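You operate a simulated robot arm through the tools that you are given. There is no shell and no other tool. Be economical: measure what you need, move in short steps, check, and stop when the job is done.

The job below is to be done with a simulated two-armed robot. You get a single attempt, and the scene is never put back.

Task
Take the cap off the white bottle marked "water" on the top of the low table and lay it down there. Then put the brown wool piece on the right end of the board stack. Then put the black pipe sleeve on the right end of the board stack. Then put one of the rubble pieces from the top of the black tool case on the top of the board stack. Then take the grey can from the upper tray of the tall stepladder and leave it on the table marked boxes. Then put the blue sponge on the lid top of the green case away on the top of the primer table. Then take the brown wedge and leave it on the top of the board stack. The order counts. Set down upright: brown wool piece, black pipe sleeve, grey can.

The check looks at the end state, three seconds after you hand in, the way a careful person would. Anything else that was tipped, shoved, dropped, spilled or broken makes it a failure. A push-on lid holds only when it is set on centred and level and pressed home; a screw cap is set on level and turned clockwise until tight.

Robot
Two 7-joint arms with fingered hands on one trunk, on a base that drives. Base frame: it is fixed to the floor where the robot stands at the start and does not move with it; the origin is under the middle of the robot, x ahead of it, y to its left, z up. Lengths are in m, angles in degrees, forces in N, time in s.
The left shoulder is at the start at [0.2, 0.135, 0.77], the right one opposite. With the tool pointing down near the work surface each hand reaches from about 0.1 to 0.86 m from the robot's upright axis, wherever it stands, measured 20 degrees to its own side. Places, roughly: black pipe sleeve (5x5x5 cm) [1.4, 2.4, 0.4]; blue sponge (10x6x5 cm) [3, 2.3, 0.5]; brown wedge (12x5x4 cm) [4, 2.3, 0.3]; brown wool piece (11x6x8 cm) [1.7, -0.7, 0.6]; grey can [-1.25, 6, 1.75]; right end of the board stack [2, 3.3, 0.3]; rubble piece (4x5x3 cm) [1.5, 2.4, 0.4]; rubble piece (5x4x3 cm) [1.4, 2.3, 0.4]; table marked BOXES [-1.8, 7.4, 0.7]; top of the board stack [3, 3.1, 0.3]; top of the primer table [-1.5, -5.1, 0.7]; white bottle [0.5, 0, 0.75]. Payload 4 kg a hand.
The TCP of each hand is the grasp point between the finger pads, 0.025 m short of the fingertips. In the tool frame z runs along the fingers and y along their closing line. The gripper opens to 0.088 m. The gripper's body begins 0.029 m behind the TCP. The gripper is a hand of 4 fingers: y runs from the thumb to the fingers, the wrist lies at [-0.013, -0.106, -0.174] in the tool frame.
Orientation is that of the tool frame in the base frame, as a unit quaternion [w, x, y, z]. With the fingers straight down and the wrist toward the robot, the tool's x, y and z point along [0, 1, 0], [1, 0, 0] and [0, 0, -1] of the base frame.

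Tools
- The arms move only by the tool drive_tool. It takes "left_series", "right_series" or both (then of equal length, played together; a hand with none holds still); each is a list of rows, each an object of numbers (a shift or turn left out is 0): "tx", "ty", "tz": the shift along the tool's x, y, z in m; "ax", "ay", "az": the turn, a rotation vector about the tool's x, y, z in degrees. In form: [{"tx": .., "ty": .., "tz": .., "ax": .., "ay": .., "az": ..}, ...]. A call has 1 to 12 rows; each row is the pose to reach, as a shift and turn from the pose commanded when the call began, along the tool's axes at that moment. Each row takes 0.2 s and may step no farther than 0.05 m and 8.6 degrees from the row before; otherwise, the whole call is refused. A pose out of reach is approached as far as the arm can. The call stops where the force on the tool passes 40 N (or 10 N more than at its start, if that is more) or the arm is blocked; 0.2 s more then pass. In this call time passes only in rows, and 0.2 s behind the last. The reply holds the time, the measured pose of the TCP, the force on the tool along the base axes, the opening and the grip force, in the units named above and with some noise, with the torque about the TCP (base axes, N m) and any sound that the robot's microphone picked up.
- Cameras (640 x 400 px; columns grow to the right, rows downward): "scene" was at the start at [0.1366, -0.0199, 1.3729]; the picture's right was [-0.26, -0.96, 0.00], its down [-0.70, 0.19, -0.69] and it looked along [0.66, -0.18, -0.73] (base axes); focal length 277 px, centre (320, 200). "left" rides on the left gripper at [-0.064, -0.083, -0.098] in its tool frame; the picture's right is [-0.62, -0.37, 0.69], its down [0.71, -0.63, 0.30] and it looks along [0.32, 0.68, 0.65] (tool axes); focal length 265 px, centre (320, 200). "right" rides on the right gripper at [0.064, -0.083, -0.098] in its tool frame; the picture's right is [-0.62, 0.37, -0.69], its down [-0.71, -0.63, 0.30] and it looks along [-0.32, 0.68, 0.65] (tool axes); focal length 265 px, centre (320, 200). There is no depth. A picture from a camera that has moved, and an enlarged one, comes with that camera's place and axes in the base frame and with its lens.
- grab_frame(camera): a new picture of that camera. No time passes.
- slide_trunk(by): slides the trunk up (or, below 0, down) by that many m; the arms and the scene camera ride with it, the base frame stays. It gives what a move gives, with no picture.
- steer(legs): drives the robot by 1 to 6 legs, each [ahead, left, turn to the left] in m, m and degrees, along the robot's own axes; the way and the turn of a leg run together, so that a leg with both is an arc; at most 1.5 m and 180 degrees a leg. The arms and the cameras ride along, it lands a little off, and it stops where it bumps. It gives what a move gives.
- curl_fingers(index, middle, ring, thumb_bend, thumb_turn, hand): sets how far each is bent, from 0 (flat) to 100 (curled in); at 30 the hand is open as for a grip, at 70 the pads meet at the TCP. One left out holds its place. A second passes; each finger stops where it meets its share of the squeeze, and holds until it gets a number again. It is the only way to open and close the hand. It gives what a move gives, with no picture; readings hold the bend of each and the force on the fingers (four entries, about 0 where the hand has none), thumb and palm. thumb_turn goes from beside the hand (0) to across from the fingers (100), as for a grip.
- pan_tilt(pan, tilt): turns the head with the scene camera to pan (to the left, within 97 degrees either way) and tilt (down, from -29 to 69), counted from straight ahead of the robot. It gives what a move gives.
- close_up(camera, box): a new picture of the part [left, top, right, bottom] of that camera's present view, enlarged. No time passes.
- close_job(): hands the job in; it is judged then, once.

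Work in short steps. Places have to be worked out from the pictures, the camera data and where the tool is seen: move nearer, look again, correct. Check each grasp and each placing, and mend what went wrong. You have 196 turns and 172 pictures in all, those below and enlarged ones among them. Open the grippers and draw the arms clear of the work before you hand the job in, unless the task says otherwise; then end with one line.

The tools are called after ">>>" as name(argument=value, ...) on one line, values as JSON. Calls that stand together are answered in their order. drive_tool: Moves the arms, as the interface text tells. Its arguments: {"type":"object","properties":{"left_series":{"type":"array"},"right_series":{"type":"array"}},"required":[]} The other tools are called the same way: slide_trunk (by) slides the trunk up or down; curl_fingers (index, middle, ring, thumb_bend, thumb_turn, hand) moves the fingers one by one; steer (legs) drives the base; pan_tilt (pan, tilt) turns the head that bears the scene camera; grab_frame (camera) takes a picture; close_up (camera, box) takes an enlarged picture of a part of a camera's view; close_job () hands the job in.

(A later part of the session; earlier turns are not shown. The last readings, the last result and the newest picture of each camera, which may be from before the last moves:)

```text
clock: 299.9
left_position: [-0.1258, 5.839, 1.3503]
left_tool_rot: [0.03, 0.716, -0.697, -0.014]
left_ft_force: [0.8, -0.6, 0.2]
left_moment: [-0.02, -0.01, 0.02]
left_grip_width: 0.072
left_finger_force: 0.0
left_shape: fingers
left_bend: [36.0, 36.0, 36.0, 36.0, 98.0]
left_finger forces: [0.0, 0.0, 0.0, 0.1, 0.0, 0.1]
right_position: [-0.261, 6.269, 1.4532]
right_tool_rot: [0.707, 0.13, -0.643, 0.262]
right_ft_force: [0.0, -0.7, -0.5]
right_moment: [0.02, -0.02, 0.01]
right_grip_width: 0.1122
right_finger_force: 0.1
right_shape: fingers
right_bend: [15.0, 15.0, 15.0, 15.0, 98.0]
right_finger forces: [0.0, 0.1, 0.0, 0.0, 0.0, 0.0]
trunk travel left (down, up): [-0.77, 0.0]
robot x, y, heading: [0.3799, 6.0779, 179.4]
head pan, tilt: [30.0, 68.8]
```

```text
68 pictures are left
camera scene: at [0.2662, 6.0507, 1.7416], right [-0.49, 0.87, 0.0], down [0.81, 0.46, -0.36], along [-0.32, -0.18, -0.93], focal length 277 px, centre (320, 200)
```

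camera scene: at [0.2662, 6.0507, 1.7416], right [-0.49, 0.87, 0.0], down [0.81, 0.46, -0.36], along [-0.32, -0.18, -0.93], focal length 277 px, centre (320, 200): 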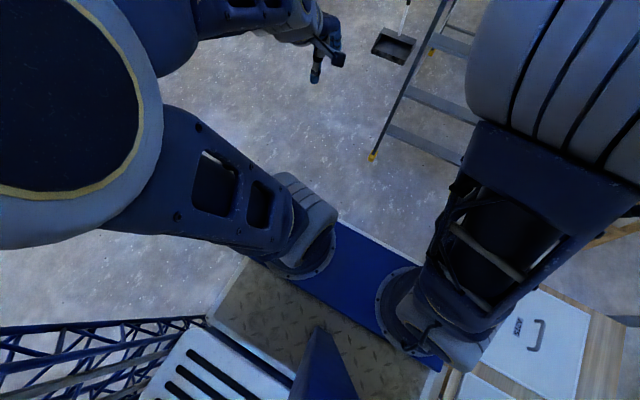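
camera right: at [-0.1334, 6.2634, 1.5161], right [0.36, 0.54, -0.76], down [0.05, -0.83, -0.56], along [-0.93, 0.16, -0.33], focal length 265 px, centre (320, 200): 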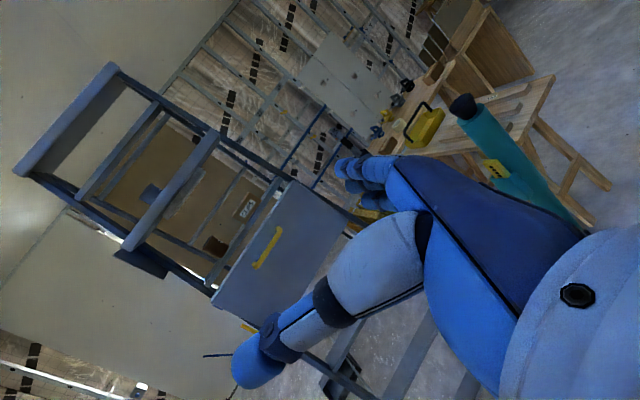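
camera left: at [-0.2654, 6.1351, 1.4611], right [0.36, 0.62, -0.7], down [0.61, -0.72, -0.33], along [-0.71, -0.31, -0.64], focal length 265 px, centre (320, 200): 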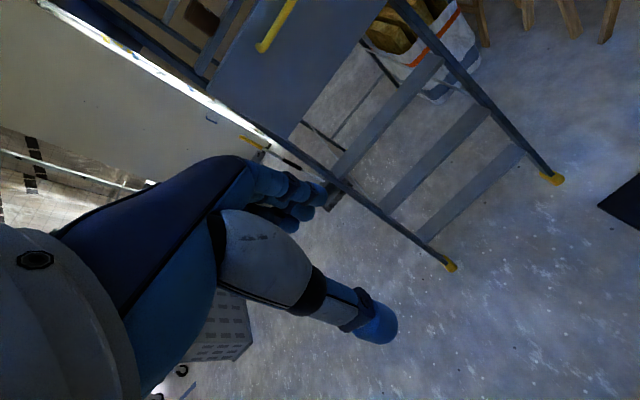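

My base's front is only about 0.15 m ahead of the axis, so I can get close. I move forward part of the way and raise the right hand to tray height.

>>> steer(legs=[[0.5, 0.095, 0]])

>>> drive_tool(right_series=[{"tx": 0.04}, {"tx": 0.08}, {"tx": 0.12}, {"tx": 0.16}, {"tx": 0.2}, {"tx": 0.24}])

>>> pan_tilt(pan=0, tilt=10)

>>> grab_frame(camera="scene")

>>> grab_frame(camera="right")

```text
clock: 303.0
left_position: [-0.645, 5.7465, 1.3513]
left_tool_rot: [0.03, 0.717, -0.697, -0.014]
left_ft_force: [0.1, -0.9, 0.5]
left_moment: [0.02, 0.04, -0.02]
left_grip_width: 0.0723
left_finger_force: 0.1
left_shape: fingers
left_bend: [36.0, 36.0, 36.0, 36.0, 98.0]
left_finger forces: [0.0, 0.0, 0.0, 0.0, 0.0, 0.0]
right_position: [-0.7795, 6.1762, 1.4536]
right_tool_rot: [0.707, 0.13, -0.643, 0.263]
right_ft_force: [0.0, 0.1, 1.2]
right_moment: [0.01, -0.01, 0.01]
right_grip_width: 0.1123
right_finger_force: 0.0
right_shape: fingers
right_bend: [15.0, 15.0, 15.0, 15.0, 98.0]
right_finger forces: [0.0, 0.1, 0.0, 0.1, 0.0, 0.0]
trunk travel left (down, up): [-0.77, 0.0]
robot x, y, heading: [-0.1427, 5.9839, 179.5]
head pan, tilt: [30.0, 68.8]
```

```text
clock: 304.4
left_position: [-0.6421, 5.746, 1.3518]
left_tool_rot: [0.029, 0.717, -0.696, -0.014]
left_ft_force: [-0.4, 0.3, -0.5]
left_moment: [0.03, -0.01, 0.04]
left_grip_width: 0.072
left_finger_force: 0.1
left_shape: fingers
left_bend: [36.0, 36.0, 36.0, 36.0, 98.0]
left_finger forces: [0.0, 0.1, 0.2, 0.0, 0.0, 0.0]
right_position: [-0.7706, 6.2254, 1.6861]
right_tool_rot: [0.708, 0.129, -0.643, 0.263]
right_ft_force: [-0.8, -0.6, -0.1]
right_moment: [0.01, 0.03, -0.02]
right_grip_width: 0.1122
right_finger_force: 0.1
right_shape: fingers
right_bend: [15.0, 15.0, 15.0, 15.0, 98.0]
right_finger forces: [0.0, 0.1, 0.0, 0.0, 0.1, 0.0]
trunk travel left (down, up): [-0.77, 0.0]
robot x, y, heading: [-0.1438, 5.9857, 179.5]
head pan, tilt: [30.0, 68.8]
```

```text
clock: 305.6
left_position: [-0.6427, 5.7478, 1.3501]
left_tool_rot: [0.029, 0.717, -0.696, -0.014]
left_ft_force: [0.1, 0.4, 0.1]
left_moment: [-0.01, 0.02, -0.02]
left_grip_width: 0.0718
left_finger_force: 0.0
left_shape: fingers
left_bend: [36.0, 36.0, 36.0, 36.0, 98.0]
left_finger forces: [0.1, 0.1, 0.0, 0.0, 0.0, 0.0]
right_position: [-0.7716, 6.2246, 1.6882]
right_tool_rot: [0.707, 0.13, -0.643, 0.263]
right_ft_force: [-0.1, -0.5, 0.7]
right_moment: [0.0, -0.01, -0.01]
right_grip_width: 0.1123
right_finger_force: 0.1
right_shape: fingers
right_bend: [15.0, 15.0, 15.0, 15.0, 98.0]
right_finger forces: [0.1, 0.0, 0.1, 0.0, 0.0, 0.0]
trunk travel left (down, up): [-0.77, 0.0]
robot x, y, heading: [-0.1428, 5.9895, 179.6]
head pan, tilt: [0.0, 10.0]
```

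```text
67 pictures are left
camera scene: at [-0.2955, 5.9879, 1.8252], right [0.01, 1.0, 0.0], down [0.17, 0.0, -0.98], along [-0.98, 0.01, -0.17], focal length 277 px, centre (320, 200)
```

scene: 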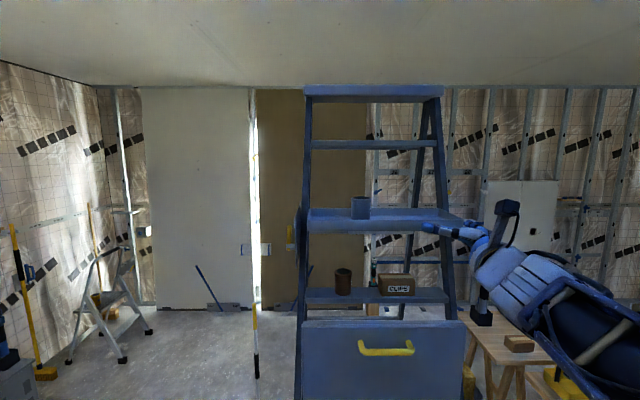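

```text
66 pictures are left
camera right: at [-0.6433, 6.2212, 1.7499], right [0.36, 0.54, -0.76], down [0.06, -0.83, -0.56], along [-0.93, 0.16, -0.33], focal length 265 px, centre (320, 200)
```

right: 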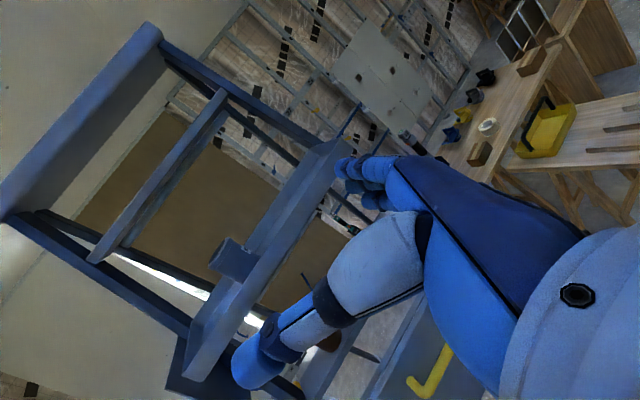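

The can's position is confirmed near (-1.17, 6.123, top 1.676). I move the base 0.28 m closer and bring the hand to a pre-grasp point.

>>> steer(legs=[[0.28, 0, 0]])

>>> grab_frame(camera="right")

>>> grab_frame(camera="scene")

```text
clock: 307.6
left_position: [-0.927, 5.7454, 1.3505]
left_tool_rot: [0.03, 0.719, -0.694, -0.013]
left_ft_force: [-0.2, 0.2, -0.2]
left_moment: [-0.03, 0.01, 0.04]
left_grip_width: 0.0721
left_finger_force: 0.0
left_shape: fingers
left_bend: [36.0, 36.0, 36.0, 36.0, 98.0]
left_finger forces: [0.0, 0.1, 0.0, 0.0, 0.0, 0.0]
right_position: [-1.0577, 6.2219, 1.6874]
right_tool_rot: [0.707, 0.132, -0.642, 0.265]
right_ft_force: [-0.3, 0.1, 0.5]
right_moment: [-0.02, -0.03, 0.02]
right_grip_width: 0.1124
right_finger_force: 0.0
right_shape: fingers
right_bend: [15.0, 15.0, 15.0, 15.0, 98.0]
right_finger forces: [0.0, 0.0, 0.0, 0.0, 0.0, 0.0]
trunk travel left (down, up): [-0.77, 0.0]
robot x, y, heading: [-0.4292, 5.9864, 180.0]
head pan, tilt: [0.0, 10.0]
```

```text
65 pictures are left
camera right: at [-0.9294, 6.2195, 1.7502], right [0.36, 0.54, -0.76], down [0.06, -0.83, -0.56], along [-0.93, 0.15, -0.33], focal length 265 px, centre (320, 200)
```

right: 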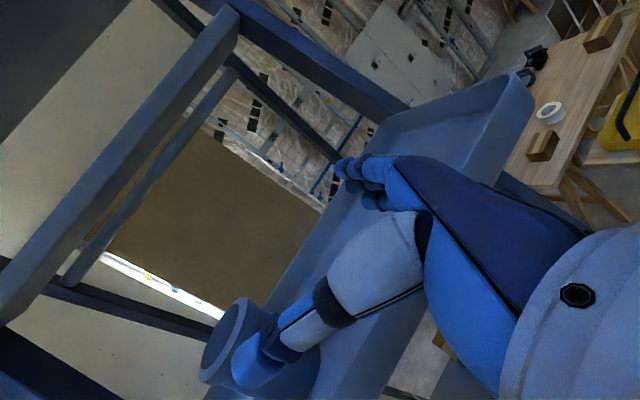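

```text
64 pictures are left
camera scene: at [-0.5802, 5.9882, 1.8253], right [0.0, 1.0, 0.0], down [0.17, 0.0, -0.98], along [-0.98, 0.0, -0.17], focal length 277 px, centre (320, 200)
```

scene: 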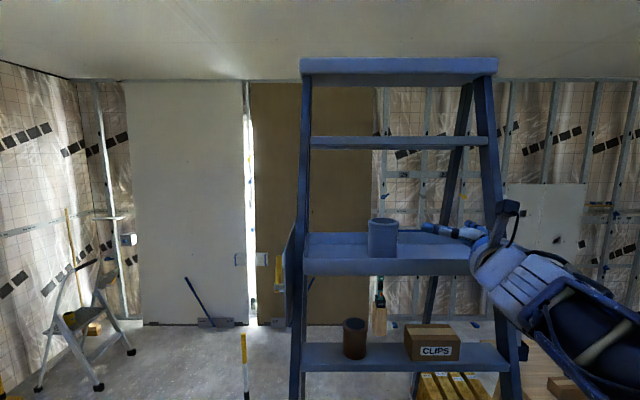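

The can is at (-1.146, 6.12, top 1.68). I shift the hand sideways and down, then slide forward around the can.

>>> drive_tool(right_series=[{"tx": -0.025, "ty": -0.015}, {"tx": -0.045, "ty": -0.03}, {"tx": -0.048, "ty": -0.03, "tz": 0.03}, {"tx": -0.05, "ty": -0.03, "tz": 0.06}])

>>> grab_frame(camera="right")

>>> close_up(camera="scene", box=[300, 180, 520, 300])

```text
clock: 308.2
left_position: [-0.9264, 5.7459, 1.3507]
left_tool_rot: [0.028, 0.718, -0.695, -0.015]
left_ft_force: [-0.2, -0.2, -0.6]
left_moment: [-0.03, 0.03, -0.01]
left_grip_width: 0.0722
left_finger_force: 0.1
left_shape: fingers
left_bend: [36.0, 36.0, 36.0, 36.0, 98.0]
left_finger forces: [0.0, 0.0, 0.0, 0.1, 0.0, 0.0]
right_position: [-1.0419, 6.1943, 1.6642]
right_tool_rot: [0.718, 0.138, -0.631, 0.259]
right_ft_force: [-0.4, 5.0, 14.4]
right_moment: [0.99, 0.26, -0.14]
right_grip_width: 0.1122
right_finger_force: 8.8
right_shape: fingers
right_bend: [15.0, 14.0, 14.0, 15.0, 98.0]
right_finger forces: [0.1, 0.0, 15.8, 0.1, 0.0, 0.0]
trunk travel left (down, up): [-0.77, 0.0]
robot x, y, heading: [-0.4251, 5.99, 179.7]
head pan, tilt: [0.0, 10.0]
stopped in row 3 (right hand): the force on the tool passed its limit at 48 N (the readings are from after the stop); the commanded pose is now the measured one
```

```text
63 pictures are left
camera right: at [-0.9114, 6.1899, 1.722], right [0.33, 0.55, -0.77], down [0.04, -0.82, -0.57], along [-0.94, 0.16, -0.3], focal length 265 px, centre (320, 200)
```

right: 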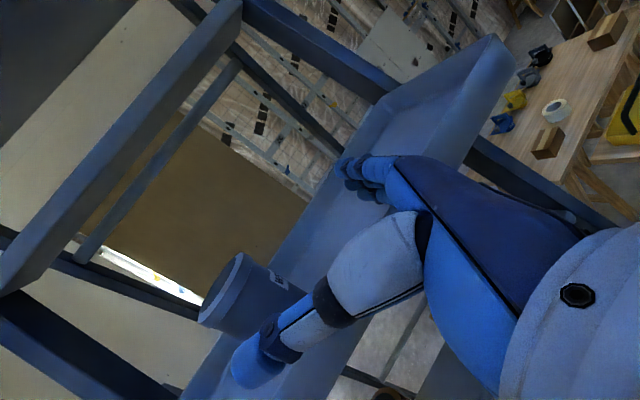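

```text
2.91 times, centred on (410, 240) of scene
camera zoom: at [-0.5801, 5.9887, 1.8254], right [0.0, 1.0, 0.0], down [0.17, 0.0, -0.98], along [-0.98, 0.0, -0.17], focal length 806 px, centre (58, 84)
```

zoom: 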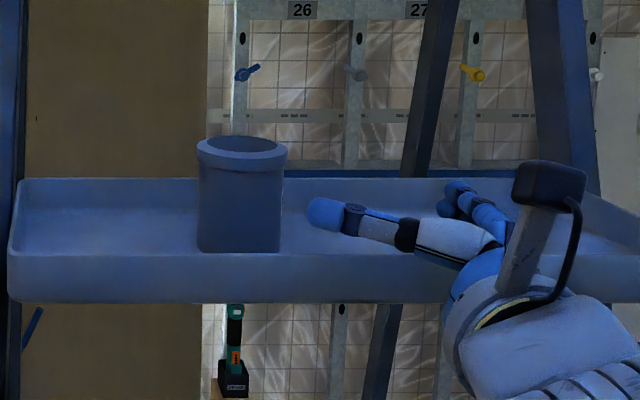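

The lowest finger caught the tray's front lip. I raise the hand 2 cm and level its roll and pitch so all fingers pass above the lip.

>>> drive_tool(right_series=[{"tx": 0.02, "tz": -0.01}, {"tx": 0.025, "tz": -0.015, "ay": -7, "az": -4.5}, {"tx": 0.025, "tz": -0.015, "ay": -14, "az": -9}])

>>> grab_frame(camera="right")

>>> close_up(camera="scene", box=[300, 180, 520, 300])

```text
clock: 309.1
left_position: [-0.9258, 5.744, 1.3502]
left_tool_rot: [0.03, 0.719, -0.694, -0.014]
left_ft_force: [0.2, -0.2, -0.1]
left_moment: [-0.02, -0.03, -0.01]
left_grip_width: 0.0722
left_finger_force: 0.1
left_shape: fingers
left_bend: [36.0, 36.0, 36.0, 36.0, 98.0]
left_finger forces: [0.1, 0.0, 0.0, 0.0, 0.0, 0.0]
right_position: [-1.0286, 6.2058, 1.6823]
right_tool_rot: [-0.651, -0.217, 0.704, -0.186]
right_ft_force: [-0.3, -0.8, 0.4]
right_moment: [0.01, -0.02, 0.01]
right_grip_width: 0.1125
right_finger_force: 0.1
right_shape: fingers
right_bend: [15.0, 15.0, 15.0, 15.0, 98.0]
right_finger forces: [0.0, 0.0, 0.0, 0.0, 0.0, 0.1]
trunk travel left (down, up): [-0.77, 0.0]
robot x, y, heading: [-0.4262, 5.9837, 179.7]
head pan, tilt: [0.0, 10.0]
```

```text
61 pictures are left
camera right: at [-0.9066, 6.1856, 1.753], right [0.42, 0.72, -0.55], down [0.13, -0.65, -0.75], along [-0.9, 0.24, -0.37], focal length 265 px, centre (320, 200)
```

right: 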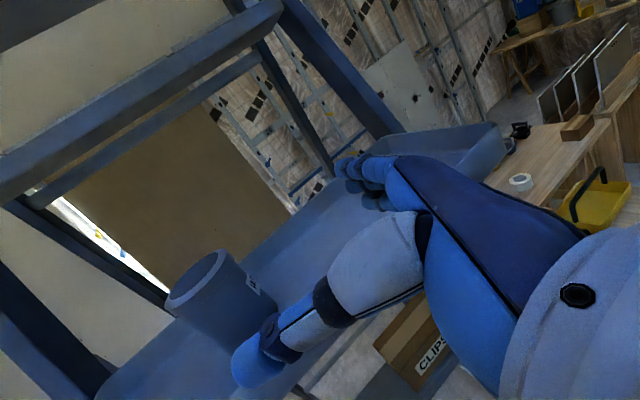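

```text
2.91 times, centred on (410, 240) of scene
camera zoom: at [-0.5805, 5.9882, 1.8253], right [0.0, 1.0, 0.0], down [0.17, 0.0, -0.98], along [-0.98, 0.0, -0.17], focal length 806 px, centre (58, 84)
```

zoom: 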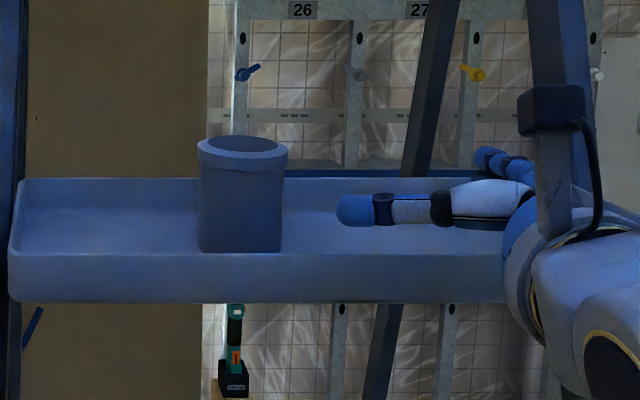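

The hand is level now and the can lies 14 cm straight ahead. I slide forward around it.

>>> drive_tool(right_series=[{"tx": -0.002, "ty": -0.006, "tz": 0.03}, {"tx": -0.004, "ty": -0.006, "tz": 0.06}, {"tx": -0.005, "ty": -0.006, "tz": 0.09}, {"tx": -0.006, "ty": -0.006, "tz": 0.115}, {"tx": -0.006, "ty": -0.006, "tz": 0.13}, {"tx": -0.006, "ty": -0.006, "tz": 0.142}])

>>> grab_frame(camera="right")

>>> close_up(camera="scene", box=[300, 180, 520, 300])

```text
clock: 310.4
left_position: [-0.9262, 5.7463, 1.3518]
left_tool_rot: [0.03, 0.719, -0.694, -0.014]
left_ft_force: [-0.4, -0.1, 1.2]
left_moment: [0.01, 0.01, -0.04]
left_grip_width: 0.0719
left_finger_force: 0.0
left_shape: fingers
left_bend: [36.0, 36.0, 36.0, 36.0, 98.0]
left_finger forces: [0.0, 0.0, 0.1, 0.0, 0.0, 0.1]
right_position: [-1.1437, 6.1235, 1.6632]
right_tool_rot: [-0.651, -0.216, 0.704, -0.185]
right_ft_force: [-0.7, 0.1, -0.2]
right_moment: [-0.01, 0.03, 0.01]
right_grip_width: 0.1125
right_finger_force: 0.0
right_shape: fingers
right_bend: [15.0, 15.0, 15.0, 15.0, 98.0]
right_finger forces: [0.1, 0.1, 0.0, 0.0, 0.1, 0.0]
trunk travel left (down, up): [-0.77, 0.0]
robot x, y, heading: [-0.429, 5.9861, 179.8]
head pan, tilt: [0.0, 10.0]
```

```text
59 pictures are left
camera right: at [-1.0221, 6.1039, 1.736], right [0.42, 0.72, -0.55], down [0.13, -0.65, -0.75], along [-0.9, 0.24, -0.36], focal length 265 px, centre (320, 200)
```

right: 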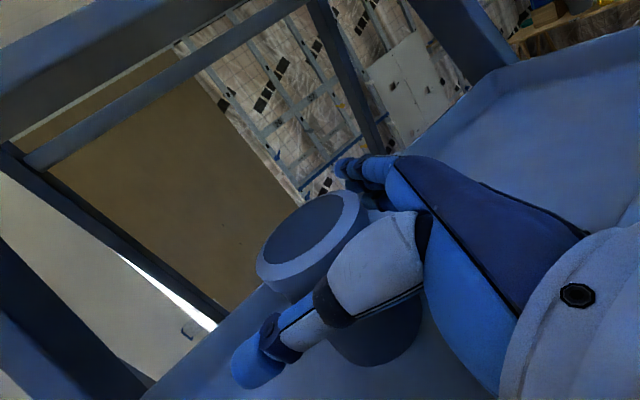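

```text
2.91 times, centred on (410, 240) of scene
camera zoom: at [-0.5805, 5.9884, 1.8253], right [0.0, 1.0, 0.0], down [0.17, 0.0, -0.98], along [-0.98, 0.0, -0.17], focal length 806 px, centre (58, 84)
```

zoom: 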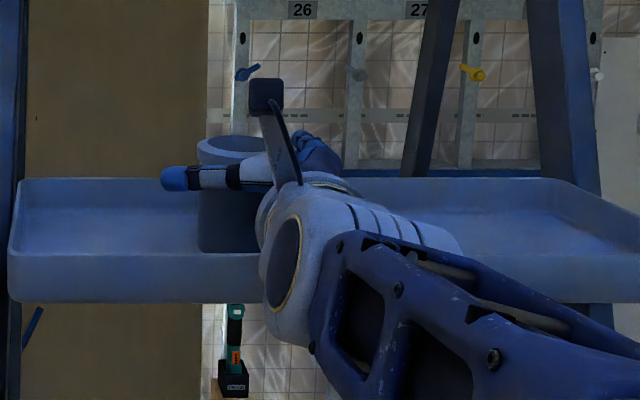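

The can is inside the hand with no contact force. I close firmly and then lift.

>>> curl_fingers(hand="right", index=54, middle=54, ring=54, thumb_bend=54)

>>> grab_frame(camera="right")

```text
clock: 311.4
left_position: [-0.9258, 5.7454, 1.35]
left_tool_rot: [0.03, 0.72, -0.694, -0.014]
left_ft_force: [0.1, 0.5, -0.3]
left_moment: [0.01, -0.02, 0.02]
left_grip_width: 0.0723
left_finger_force: 0.1
left_shape: fingers
left_bend: [36.0, 36.0, 36.0, 36.0, 98.0]
left_finger forces: [0.0, 0.0, 0.1, 0.1, 0.1, 0.0]
right_position: [-1.1433, 6.1246, 1.6647]
right_tool_rot: [-0.651, -0.216, 0.704, -0.185]
right_ft_force: [-0.5, -0.3, 0.7]
right_moment: [0.04, 0.02, -0.02]
right_grip_width: 0.0612
right_finger_force: 16.0
right_shape: fingers
right_bend: [42.0, 51.0, 50.0, 42.0, 97.0]
right_finger forces: [11.7, 2.2, 2.9, 0.1, 16.5, 0.1]
trunk travel left (down, up): [-0.77, 0.0]
robot x, y, heading: [-0.4282, 5.9871, 179.9]
head pan, tilt: [0.0, 10.0]
```

```text
57 pictures are left
camera right: at [-1.022, 6.1037, 1.736], right [0.42, 0.72, -0.55], down [0.13, -0.65, -0.75], along [-0.9, 0.24, -0.36], focal length 265 px, centre (320, 200)
```

right: 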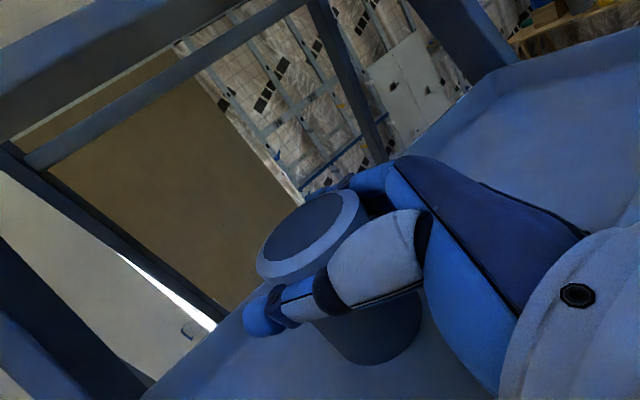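

The can is gripped. I lift it 6 cm and back the base out.

>>> drive_tool(right_series=[{"tx": 0.015}, {"tx": 0.03}, {"tx": 0.05}, {"tx": 0.07}])

>>> grab_frame(camera="right")

>>> close_up(camera="scene", box=[300, 160, 520, 300])

```text
clock: 312.4
left_position: [-0.9281, 5.7458, 1.3497]
left_tool_rot: [0.03, 0.719, -0.694, -0.015]
left_ft_force: [-0.6, -0.5, -0.1]
left_moment: [-0.03, 0.04, 0.02]
left_grip_width: 0.0719
left_finger_force: 0.1
left_shape: fingers
left_bend: [36.0, 36.0, 36.0, 36.0, 98.0]
left_finger forces: [0.0, 0.0, 0.1, 0.0, 0.0, 0.0]
right_position: [-1.1477, 6.12, 1.7339]
right_tool_rot: [-0.651, -0.214, 0.704, -0.186]
right_ft_force: [-0.5, 0.1, -1.4]
right_moment: [0.03, -0.01, 0.0]
right_grip_width: 0.0611
right_finger_force: 16.6
right_shape: fingers
right_bend: [42.0, 51.0, 50.0, 42.0, 97.0]
right_finger forces: [11.5, 2.1, 2.6, 0.0, 16.4, 0.1]
trunk travel left (down, up): [-0.77, 0.0]
robot x, y, heading: [-0.4307, 5.9892, 180.0]
head pan, tilt: [0.0, 10.0]
```

```text
56 pictures are left
camera right: at [-1.0256, 6.0995, 1.806], right [0.42, 0.72, -0.55], down [0.13, -0.65, -0.75], along [-0.9, 0.24, -0.36], focal length 265 px, centre (320, 200)
```

right: 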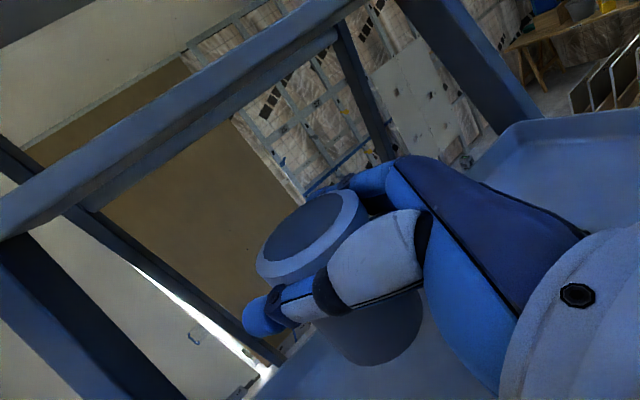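

```text
2.86 times, centred on (410, 230) of scene
camera zoom: at [-0.5806, 5.9884, 1.8253], right [0.0, 1.0, 0.0], down [0.17, 0.0, -0.98], along [-0.98, 0.0, -0.17], focal length 791 px, centre (63, 114)
```

zoom: 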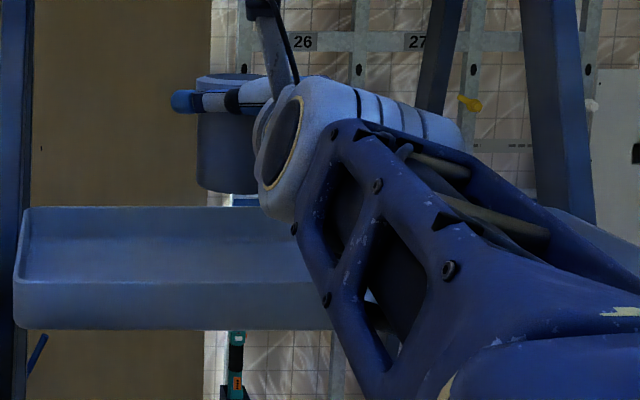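

The can is out of the tray. I back straight away and look to the right for the table marked BOXES.

>>> steer(legs=[[-0.6, 0, 0]])

>>> pan_tilt(pan=-35, tilt=22)

>>> grab_frame(camera="scene")

```text
clock: 315.8
left_position: [-0.3323, 5.7436, 1.3508]
left_tool_rot: [0.03, 0.722, -0.691, -0.014]
left_ft_force: [0.2, -0.1, -0.6]
left_moment: [-0.03, -0.02, 0.02]
left_grip_width: 0.0719
left_finger_force: 0.1
left_shape: fingers
left_bend: [36.0, 36.0, 36.0, 36.0, 98.0]
left_finger forces: [0.0, 0.0, 0.0, 0.2, 0.0, 0.1]
right_position: [-0.5546, 6.1153, 1.7337]
right_tool_rot: [-0.65, -0.219, 0.703, -0.188]
right_ft_force: [0.9, 0.4, -2.4]
right_moment: [0.01, 0.02, -0.01]
right_grip_width: 0.0613
right_finger_force: 16.7
right_shape: fingers
right_bend: [42.0, 51.0, 50.0, 42.0, 97.0]
right_finger forces: [11.5, 2.0, 2.5, 0.0, 16.4, 0.1]
trunk travel left (down, up): [-0.77, 0.0]
robot x, y, heading: [0.1689, 5.9884, -179.8]
head pan, tilt: [0.0, 10.0]
```

```text
clock: 316.8
left_position: [-0.332, 5.7425, 1.3506]
left_tool_rot: [0.029, 0.721, -0.692, -0.014]
left_ft_force: [-0.7, -0.2, 0.2]
left_moment: [0.0, -0.02, 0.0]
left_grip_width: 0.0719
left_finger_force: 0.0
left_shape: fingers
left_bend: [36.0, 36.0, 36.0, 36.0, 98.0]
left_finger forces: [0.0, 0.1, 0.1, 0.1, 0.0, 0.0]
right_position: [-0.5551, 6.116, 1.7343]
right_tool_rot: [-0.65, -0.218, 0.703, -0.188]
right_ft_force: [0.7, -0.4, -2.5]
right_moment: [-0.01, -0.02, -0.02]
right_grip_width: 0.0614
right_finger_force: 16.3
right_shape: fingers
right_bend: [42.0, 51.0, 50.0, 42.0, 97.0]
right_finger forces: [11.5, 1.9, 2.6, 0.0, 16.4, 0.1]
trunk travel left (down, up): [-0.77, 0.0]
robot x, y, heading: [0.1686, 5.991, -179.7]
head pan, tilt: [-35.0, 22.0]
```

```text
54 pictures are left
camera scene: at [0.0292, 6.0419, 1.8058], right [0.57, 0.82, 0.0], down [0.31, -0.21, -0.93], along [-0.76, 0.53, -0.37], focal length 277 px, centre (320, 200)
```

scene: 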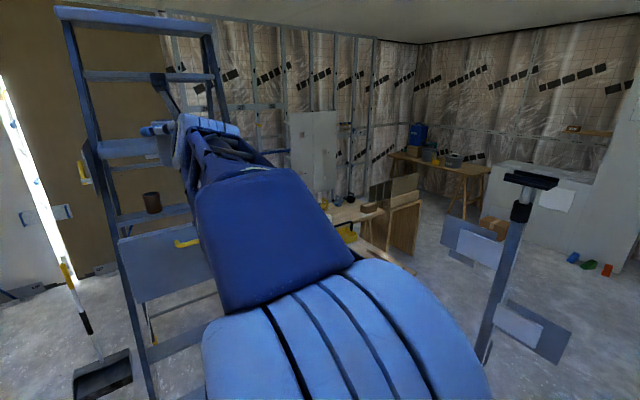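

>>> close_up(camera="scene", box=[290, 160, 450, 270])

>>> grab_frame(camera="right")

```text
3.64 times, centred on (370, 215) of scene
camera zoom: at [0.0292, 6.0419, 1.8058], right [0.57, 0.82, 0.0], down [0.31, -0.21, -0.93], along [-0.76, 0.53, -0.37], focal length 1007 px, centre (138, 146)
```

zoom: 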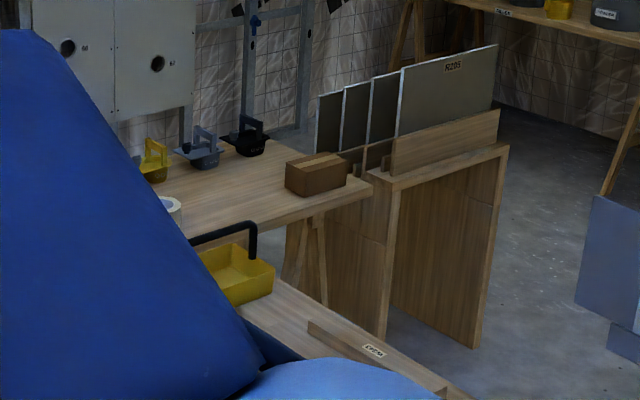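

```text
52 pictures are left
camera right: at [-0.4333, 6.0962, 1.8057], right [0.41, 0.73, -0.55], down [0.14, -0.65, -0.75], along [-0.9, 0.23, -0.36], focal length 265 px, centre (320, 200)
```

right: 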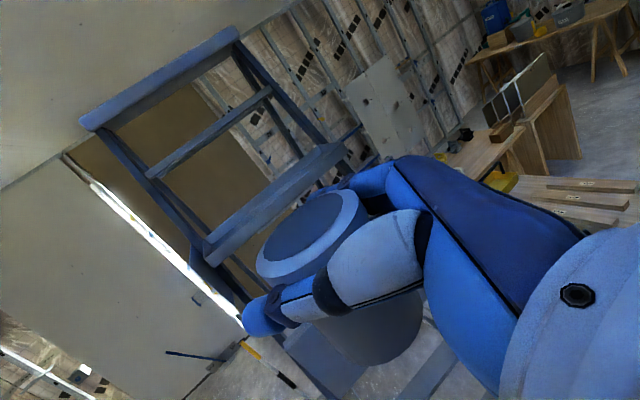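

My raised arm blocks the view. I lower the right hand (keeping the can upright) and look again toward the tables.

>>> drive_tool(right_series=[{"tx": -0.045}, {"tx": -0.09}, {"tx": -0.135}, {"tx": -0.18}, {"tx": -0.225}, {"tx": -0.27}, {"tx": -0.315}, {"tx": -0.36}, {"tx": -0.4}])

>>> pan_tilt(pan=-40, tilt=20)

>>> grab_frame(camera="scene")

```text
clock: 318.8
left_position: [-0.3315, 5.7421, 1.3518]
left_tool_rot: [0.03, 0.721, -0.692, -0.015]
left_ft_force: [-0.6, -0.8, 0.1]
left_moment: [-0.01, 0.01, 0.01]
left_grip_width: 0.072
left_finger_force: 0.2
left_shape: fingers
left_bend: [36.0, 36.0, 36.0, 36.0, 98.0]
left_finger forces: [0.0, 0.0, 0.0, 0.0, 0.0, 0.0]
right_position: [-0.5329, 6.1424, 1.3352]
right_tool_rot: [-0.65, -0.218, 0.703, -0.188]
right_ft_force: [0.3, -0.2, -1.3]
right_moment: [-0.03, -0.05, 0.0]
right_grip_width: 0.0606
right_finger_force: 15.5
right_shape: fingers
right_bend: [42.0, 52.0, 50.0, 43.0, 97.0]
right_finger forces: [10.8, 1.9, 2.6, 0.0, 15.6, 0.0]
trunk travel left (down, up): [-0.77, 0.0]
robot x, y, heading: [0.1646, 5.9868, -179.6]
head pan, tilt: [-35.0, 22.0]
```

```text
clock: 319.5
left_position: [-0.3318, 5.7428, 1.3507]
left_tool_rot: [0.029, 0.722, -0.692, -0.014]
left_ft_force: [0.5, -0.1, -0.2]
left_moment: [0.02, 0.0, 0.02]
left_grip_width: 0.0721
left_finger_force: 0.0
left_shape: fingers
left_bend: [36.0, 36.0, 36.0, 36.0, 98.0]
left_finger forces: [0.1, 0.0, 0.1, 0.1, 0.0, 0.0]
right_position: [-0.5321, 6.1421, 1.3358]
right_tool_rot: [-0.65, -0.219, 0.703, -0.188]
right_ft_force: [0.0, -0.3, -2.2]
right_moment: [0.05, 0.0, -0.01]
right_grip_width: 0.0609
right_finger_force: 16.2
right_shape: fingers
right_bend: [42.0, 52.0, 50.0, 43.0, 97.0]
right_finger forces: [10.8, 2.0, 2.7, 0.0, 15.5, 0.0]
trunk travel left (down, up): [-0.77, 0.0]
robot x, y, heading: [0.1678, 5.9879, -179.7]
head pan, tilt: [-40.0, 20.0]
```

```text
51 pictures are left
camera scene: at [0.0338, 6.0486, 1.809], right [0.64, 0.77, 0.0], down [0.26, -0.22, -0.94], along [-0.72, 0.6, -0.34], focal length 277 px, centre (320, 200)
```

scene: 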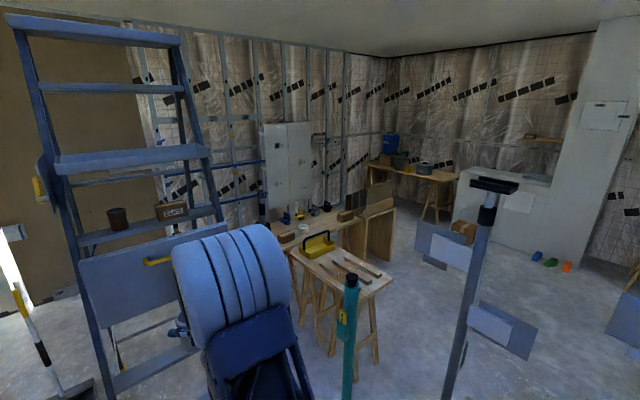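

>>> close_up(camera="scene", box=[250, 180, 420, 300])

```text
3.33 times, centred on (335, 240) of scene
camera zoom: at [0.0338, 6.0486, 1.809], right [0.64, 0.77, 0.0], down [0.26, -0.22, -0.94], along [-0.72, 0.6, -0.34], focal length 923 px, centre (270, 67)
```

zoom: 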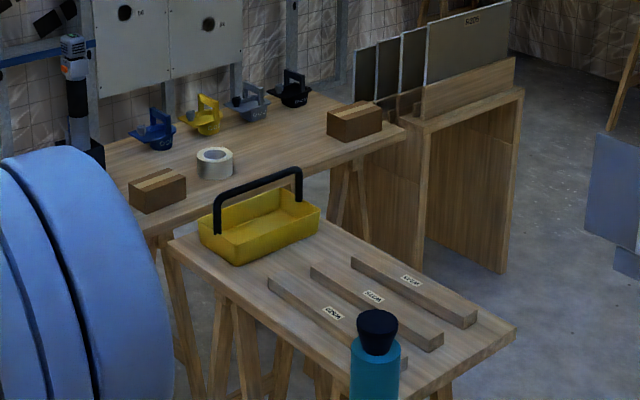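

The target table (two cardboard boxes, tape, clamps) is at x of about -1.62 to -2.1, y 7.0–7.95, behind a small trestle with planks. I need a way in from the north-east, so I look further right.

>>> pan_tilt(pan=-80, tilt=25)

>>> grab_frame(camera="scene")

```text
clock: 320.6
left_position: [-0.3316, 5.742, 1.3513]
left_tool_rot: [0.031, 0.722, -0.691, -0.014]
left_ft_force: [0.3, -0.2, 0.2]
left_moment: [-0.01, 0.0, -0.01]
left_grip_width: 0.0721
left_finger_force: 0.1
left_shape: fingers
left_bend: [36.0, 36.0, 36.0, 36.0, 98.0]
left_finger forces: [0.0, 0.0, 0.0, 0.1, 0.0, 0.1]
right_position: [-0.532, 6.1421, 1.3372]
right_tool_rot: [-0.65, -0.219, 0.703, -0.188]
right_ft_force: [1.4, 0.4, -1.6]
right_moment: [0.0, -0.04, 0.01]
right_grip_width: 0.0607
right_finger_force: 15.7
right_shape: fingers
right_bend: [42.0, 52.0, 50.0, 43.0, 97.0]
right_finger forces: [10.8, 2.0, 2.6, 0.0, 15.6, 0.0]
trunk travel left (down, up): [-0.77, 0.0]
robot x, y, heading: [0.1683, 5.9918, -179.5]
head pan, tilt: [-80.0, 25.0]
```

```text
49 pictures are left
camera scene: at [0.089, 6.0798, 1.801], right [0.98, 0.18, 0.0], down [0.08, -0.42, -0.91], along [-0.16, 0.89, -0.42], focal length 277 px, centre (320, 200)
```

scene: 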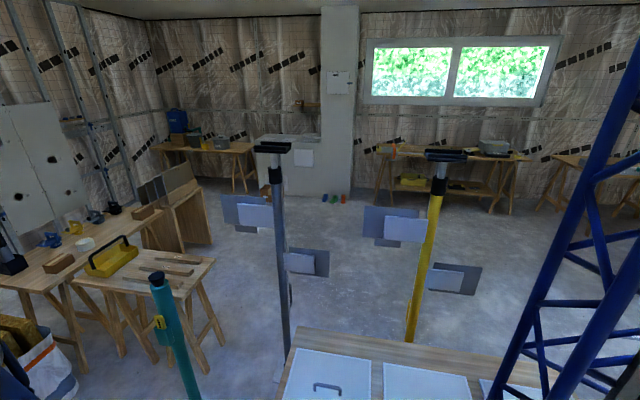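

The poles carry side plates, and the clipboard table blocks the direct way north, so I must check whether I can pass east of that table. I move south to gain room, turn to face north and look right.

>>> steer(legs=[[0, 0.7, 0], [0, 0, -90]])

>>> pan_tilt(pan=-40, tilt=25)

>>> grab_frame(camera="scene")

```text
clock: 328.3
left_position: [-0.0679, 5.7785, 1.3497]
left_tool_rot: [-0.011, -0.011, 0.999, 0.031]
left_ft_force: [0.1, 0.6, 0.1]
left_moment: [0.01, 0.01, 0.01]
left_grip_width: 0.0718
left_finger_force: 0.1
left_shape: fingers
left_bend: [36.0, 36.0, 36.0, 36.0, 98.0]
left_finger forces: [0.1, 0.0, 0.1, 0.0, 0.0, 0.1]
right_position: [0.3375, 5.9696, 1.3347]
right_tool_rot: [-0.59, 0.349, 0.647, 0.333]
right_ft_force: [-1.1, 0.1, -1.5]
right_moment: [-0.01, 0.0, 0.01]
right_grip_width: 0.0599
right_finger_force: 14.6
right_shape: fingers
right_bend: [43.0, 52.0, 50.0, 43.0, 97.0]
right_finger forces: [10.2, 1.7, 2.2, 0.1, 14.2, 0.1]
trunk travel left (down, up): [-0.77, 0.0]
robot x, y, heading: [0.1663, 5.275, 89.3]
head pan, tilt: [-80.0, 25.0]
```

```text
clock: 329.4
left_position: [-0.0672, 5.7782, 1.3502]
left_tool_rot: [-0.011, -0.011, 0.999, 0.031]
left_ft_force: [0.1, -0.8, -0.3]
left_moment: [0.0, 0.0, 0.01]
left_grip_width: 0.0721
left_finger_force: 0.1
left_shape: fingers
left_bend: [36.0, 36.0, 36.0, 36.0, 98.0]
left_finger forces: [0.1, 0.1, 0.0, 0.0, 0.1, 0.0]
right_position: [0.3362, 5.9688, 1.3339]
right_tool_rot: [-0.589, 0.35, 0.648, 0.333]
right_ft_force: [-0.2, 0.6, -2.5]
right_moment: [-0.01, 0.02, 0.0]
right_grip_width: 0.06
right_finger_force: 14.2
right_shape: fingers
right_bend: [43.0, 52.0, 50.0, 43.0, 97.0]
right_finger forces: [10.3, 1.8, 2.3, 0.1, 14.3, 0.0]
trunk travel left (down, up): [-0.77, 0.0]
robot x, y, heading: [0.1662, 5.2741, 89.2]
head pan, tilt: [-40.0, 25.0]
```

```text
48 pictures are left
camera scene: at [0.2284, 5.406, 1.8009], right [0.76, -0.65, 0.0], down [-0.28, -0.32, -0.91], along [0.59, 0.68, -0.42], focal length 277 px, centre (320, 200)
```

scene: 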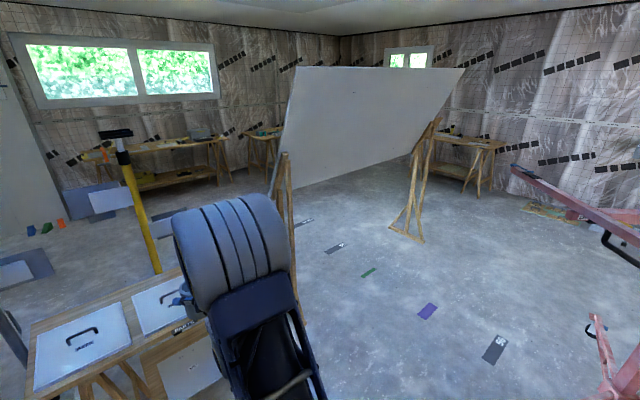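

The board on easels and the pink lift close off the east side. There is a 1.3 m corridor west of the ladder leading to the south-west corner of the target table, so I sidestep west, facing north.

>>> steer(legs=[[-0.3, 0, 0.8], [0, 1.4, 0], [0, 0.9, 0]])

>>> pan_tilt(pan=10, tilt=35)

>>> grab_frame(camera="scene")

```text
clock: 342.4
left_position: [-2.3777, 5.5069, 1.3502]
left_tool_rot: [-0.01, -0.01, 0.999, 0.031]
left_ft_force: [0.3, -0.6, 0.8]
left_moment: [0.01, -0.01, -0.02]
left_grip_width: 0.072
left_finger_force: 0.0
left_shape: fingers
left_bend: [36.0, 36.0, 36.0, 36.0, 98.0]
left_finger forces: [0.1, 0.0, 0.0, 0.0, 0.1, 0.0]
right_position: [-1.9726, 5.6981, 1.3355]
right_tool_rot: [-0.589, 0.35, 0.648, 0.333]
right_ft_force: [-0.3, -0.8, -1.6]
right_moment: [-0.01, 0.02, -0.01]
right_grip_width: 0.0599
right_finger_force: 14.1
right_shape: fingers
right_bend: [43.0, 52.0, 50.0, 43.0, 97.0]
right_finger forces: [10.3, 1.8, 2.4, 0.0, 14.2, 0.0]
trunk travel left (down, up): [-0.77, 0.0]
robot x, y, heading: [-2.1399, 5.002, 89.2]
head pan, tilt: [-40.0, 25.0]
```

```text
clock: 343.6
left_position: [-2.3775, 5.507, 1.3518]
left_tool_rot: [-0.011, -0.01, 0.999, 0.032]
left_ft_force: [0.6, 0.7, 0.3]
left_moment: [0.0, -0.03, -0.01]
left_grip_width: 0.0719
left_finger_force: 0.0
left_shape: fingers
left_bend: [36.0, 36.0, 36.0, 36.0, 98.0]
left_finger forces: [0.0, 0.1, 0.0, 0.0, 0.0, 0.0]
right_position: [-1.9731, 5.6966, 1.3355]
right_tool_rot: [-0.589, 0.35, 0.648, 0.333]
right_ft_force: [0.1, 0.0, -1.9]
right_moment: [0.01, 0.03, 0.01]
right_grip_width: 0.0602
right_finger_force: 14.4
right_shape: fingers
right_bend: [43.0, 52.0, 50.0, 43.0, 97.0]
right_finger forces: [10.2, 1.8, 2.3, 0.0, 14.2, 0.0]
trunk travel left (down, up): [-0.77, 0.0]
robot x, y, heading: [-2.1468, 5.0046, 89.0]
head pan, tilt: [10.0, 35.0]
```

```text
47 pictures are left
camera scene: at [-2.1563, 5.1515, 1.7852], right [0.99, 0.16, 0.0], down [0.09, -0.57, -0.82], along [-0.13, 0.81, -0.57], focal length 277 px, centre (320, 200)
```

scene: 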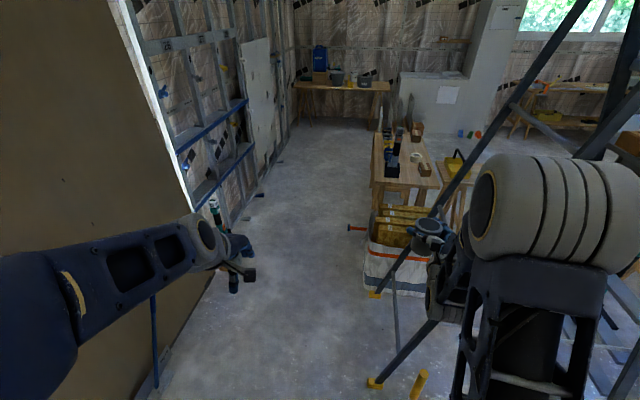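

The corridor is clear and reaches the table's west side. I zoom on the table to choose a free spot.

>>> close_up(camera="scene", box=[350, 100, 480, 210])

```text
3.64 times, centred on (415, 155) of scene
camera zoom: at [-2.1563, 5.1515, 1.7852], right [0.99, 0.16, 0.0], down [0.09, -0.57, -0.82], along [-0.13, 0.81, -0.57], focal length 1007 px, centre (-26, 364)
```

zoom: 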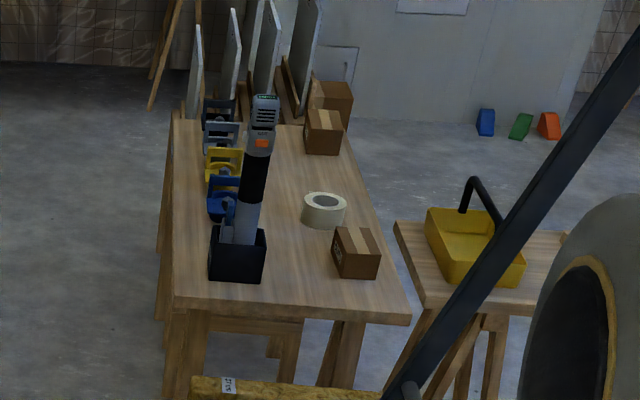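

The table's south strip, in front of the cardboard box and right of the drill box, is free: about (-1.74, 7.0). I drive up the corridor west of the ladder and turn slightly right.

>>> steer(legs=[[0, 0.5, 0], [1.3, 0, 1], [0.25, 0, 0], [0, 0, -29]])

>>> pan_tilt(pan=-15, tilt=40)

>>> grab_frame(camera="scene")

```text
clock: 355.4
left_position: [-2.6317, 7.0904, 1.3509]
left_tool_rot: [-0.003, 0.226, 0.974, 0.032]
left_ft_force: [-0.7, -0.2, -0.6]
left_moment: [0.02, -0.03, -0.03]
left_grip_width: 0.072
left_finger_force: 0.0
left_shape: fingers
left_bend: [36.0, 36.0, 36.0, 36.0, 98.0]
left_finger forces: [0.0, 0.0, 0.0, 0.0, 0.1, 0.0]
right_position: [-2.1843, 7.0754, 1.3348]
right_tool_rot: [-0.495, 0.492, 0.547, 0.463]
right_ft_force: [1.0, -0.2, -0.9]
right_moment: [0.02, -0.04, 0.0]
right_grip_width: 0.0598
right_finger_force: 14.0
right_shape: fingers
right_bend: [43.0, 52.0, 51.0, 43.0, 97.0]
right_finger forces: [10.0, 1.7, 2.3, 0.1, 14.1, 0.0]
trunk travel left (down, up): [-0.77, 0.0]
robot x, y, heading: [-2.6526, 6.5339, 61.8]
head pan, tilt: [10.0, 35.0]
```

```text
clock: 356.2
left_position: [-2.6313, 7.0901, 1.3507]
left_tool_rot: [-0.003, 0.225, 0.974, 0.034]
left_ft_force: [0.5, -0.6, 0.2]
left_moment: [0.0, -0.02, -0.01]
left_grip_width: 0.0718
left_finger_force: 0.1
left_shape: fingers
left_bend: [36.0, 36.0, 36.0, 36.0, 98.0]
left_finger forces: [0.1, 0.0, 0.0, 0.0, 0.0, 0.2]
right_position: [-2.1847, 7.0749, 1.336]
right_tool_rot: [-0.494, 0.493, 0.548, 0.462]
right_ft_force: [0.3, 0.9, -1.8]
right_moment: [-0.01, 0.0, -0.02]
right_grip_width: 0.0598
right_finger_force: 14.1
right_shape: fingers
right_bend: [43.0, 52.0, 51.0, 43.0, 97.0]
right_finger forces: [10.0, 1.8, 2.3, 0.0, 14.0, 0.0]
trunk travel left (down, up): [-0.77, 0.0]
robot x, y, heading: [-2.6542, 6.5347, 62.0]
head pan, tilt: [-15.0, 40.0]
```

```text
45 pictures are left
camera scene: at [-2.5674, 6.6511, 1.7776], right [0.73, -0.68, 0.0], down [-0.44, -0.47, -0.77], along [0.52, 0.56, -0.64], focal length 277 px, centre (320, 200)
```

scene: 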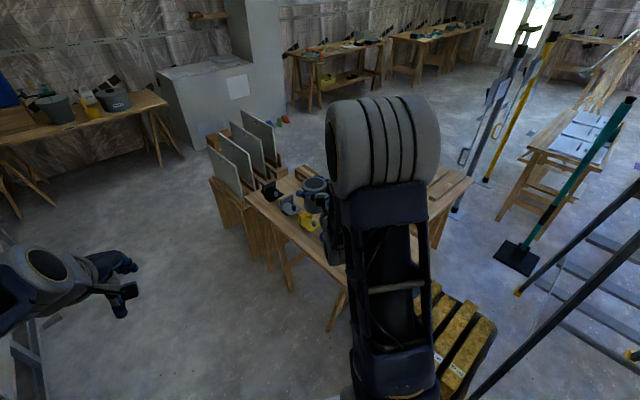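

I swing the can over toward the free strip at height, turning the hand to point north-north-east.

>>> drive_tool(right_series=[{"ty": 0.0355, "tz": -0.019, "ax": -2}, {"ty": 0.071, "tz": -0.038, "ax": -4}, {"ty": 0.1065, "tz": -0.057, "ax": -6}, {"ty": 0.142, "tz": -0.077, "ax": -8}, {"ty": 0.178, "tz": -0.096, "ax": -10}, {"ty": 0.213, "tz": -0.116, "ax": -12}, {"ty": 0.249, "tz": -0.135, "ax": -14}, {"ty": 0.284, "tz": -0.154, "ax": -16}, {"ty": 0.32, "tz": -0.174, "ax": -18}, {"ty": 0.355, "tz": -0.193, "ax": -20}, {"ty": 0.391, "tz": -0.212, "ax": -22}, {"ty": 0.427, "tz": -0.232, "ax": -25}])

>>> grab_frame(camera="scene")

>>> grab_frame(camera="right")

```text
clock: 358.9
left_position: [-2.6314, 7.0904, 1.3505]
left_tool_rot: [-0.004, 0.225, 0.974, 0.032]
left_ft_force: [0.5, 0.2, -0.5]
left_moment: [0.0, -0.01, 0.0]
left_grip_width: 0.072
left_finger_force: 0.0
left_shape: fingers
left_bend: [36.0, 36.0, 36.0, 36.0, 98.0]
left_finger forces: [0.0, 0.0, 0.0, 0.1, 0.0, 0.1]
right_position: [-1.7394, 6.8839, 1.3652]
right_tool_rot: [-0.377, 0.587, 0.434, 0.57]
right_ft_force: [-0.3, -0.6, -2.1]
right_moment: [0.0, 0.01, -0.04]
right_grip_width: 0.0599
right_finger_force: 13.9
right_shape: fingers
right_bend: [43.0, 52.0, 51.0, 43.0, 97.0]
right_finger forces: [9.9, 1.8, 2.3, 0.0, 13.8, 0.1]
trunk travel left (down, up): [-0.77, 0.0]
robot x, y, heading: [-2.6545, 6.5306, 61.8]
head pan, tilt: [-15.0, 40.0]
```

```text
44 pictures are left
camera scene: at [-2.5676, 6.6512, 1.7776], right [0.73, -0.68, 0.0], down [-0.44, -0.47, -0.77], along [0.52, 0.56, -0.64], focal length 277 px, centre (320, 200)
```

scene: 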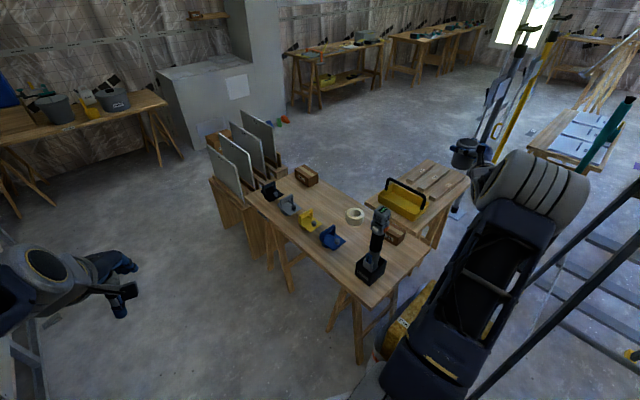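

```text
43 pictures are left
camera right: at [-1.8564, 6.8257, 1.4313], right [0.12, -0.83, -0.55], down [-0.47, 0.44, -0.77], along [0.87, 0.35, -0.33], focal length 265 px, centre (320, 200)
```

right: 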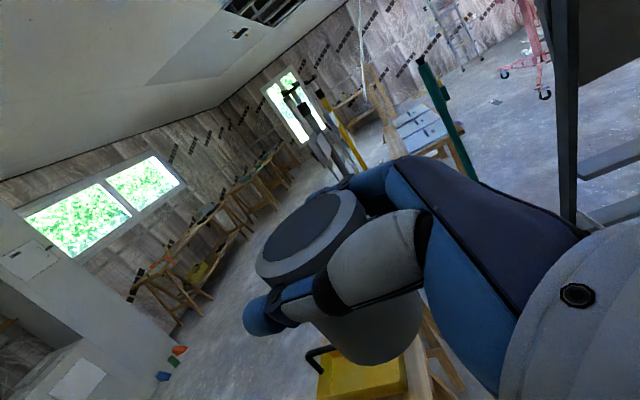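

The table layout is clear now, with the spot near (-1.735, 6.995) free between the drill box and the cardboard box. I lower the trunk and check.

>>> slide_trunk(by=-0.47)

>>> pan_tilt(pan=-32, tilt=38)

>>> grab_frame(camera="scene")

```text
refused: -0.47 is not a number from -0.4 to 0.4
```

```text
clock: 359.6
left_position: [-2.6312, 7.0885, 1.3505]
left_tool_rot: [-0.003, 0.225, 0.974, 0.032]
left_ft_force: [-0.5, -0.7, 0.6]
left_moment: [0.0, 0.01, 0.02]
left_grip_width: 0.0722
left_finger_force: 0.0
left_shape: fingers
left_bend: [36.0, 36.0, 36.0, 36.0, 98.0]
left_finger forces: [0.0, 0.0, 0.0, 0.0, 0.0, 0.1]
right_position: [-1.7406, 6.8829, 1.3643]
right_tool_rot: [-0.376, 0.587, 0.434, 0.57]
right_ft_force: [-0.8, -0.4, -2.0]
right_moment: [-0.01, 0.0, 0.04]
right_grip_width: 0.0597
right_finger_force: 13.4
right_shape: fingers
right_bend: [43.0, 52.0, 51.0, 43.0, 97.0]
right_finger forces: [9.9, 1.7, 2.3, 0.1, 13.9, 0.0]
trunk travel left (down, up): [-0.77, 0.0]
robot x, y, heading: [-2.6531, 6.5356, 61.9]
head pan, tilt: [-32.0, 38.0]
```

```text
42 pictures are left
camera scene: at [-2.5506, 6.632, 1.7806], right [0.5, -0.87, 0.0], down [-0.53, -0.31, -0.79], along [0.68, 0.39, -0.62], focal length 277 px, centre (320, 200)
```

scene: 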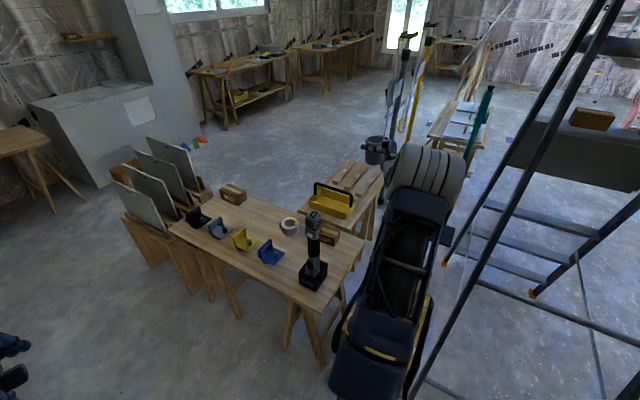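

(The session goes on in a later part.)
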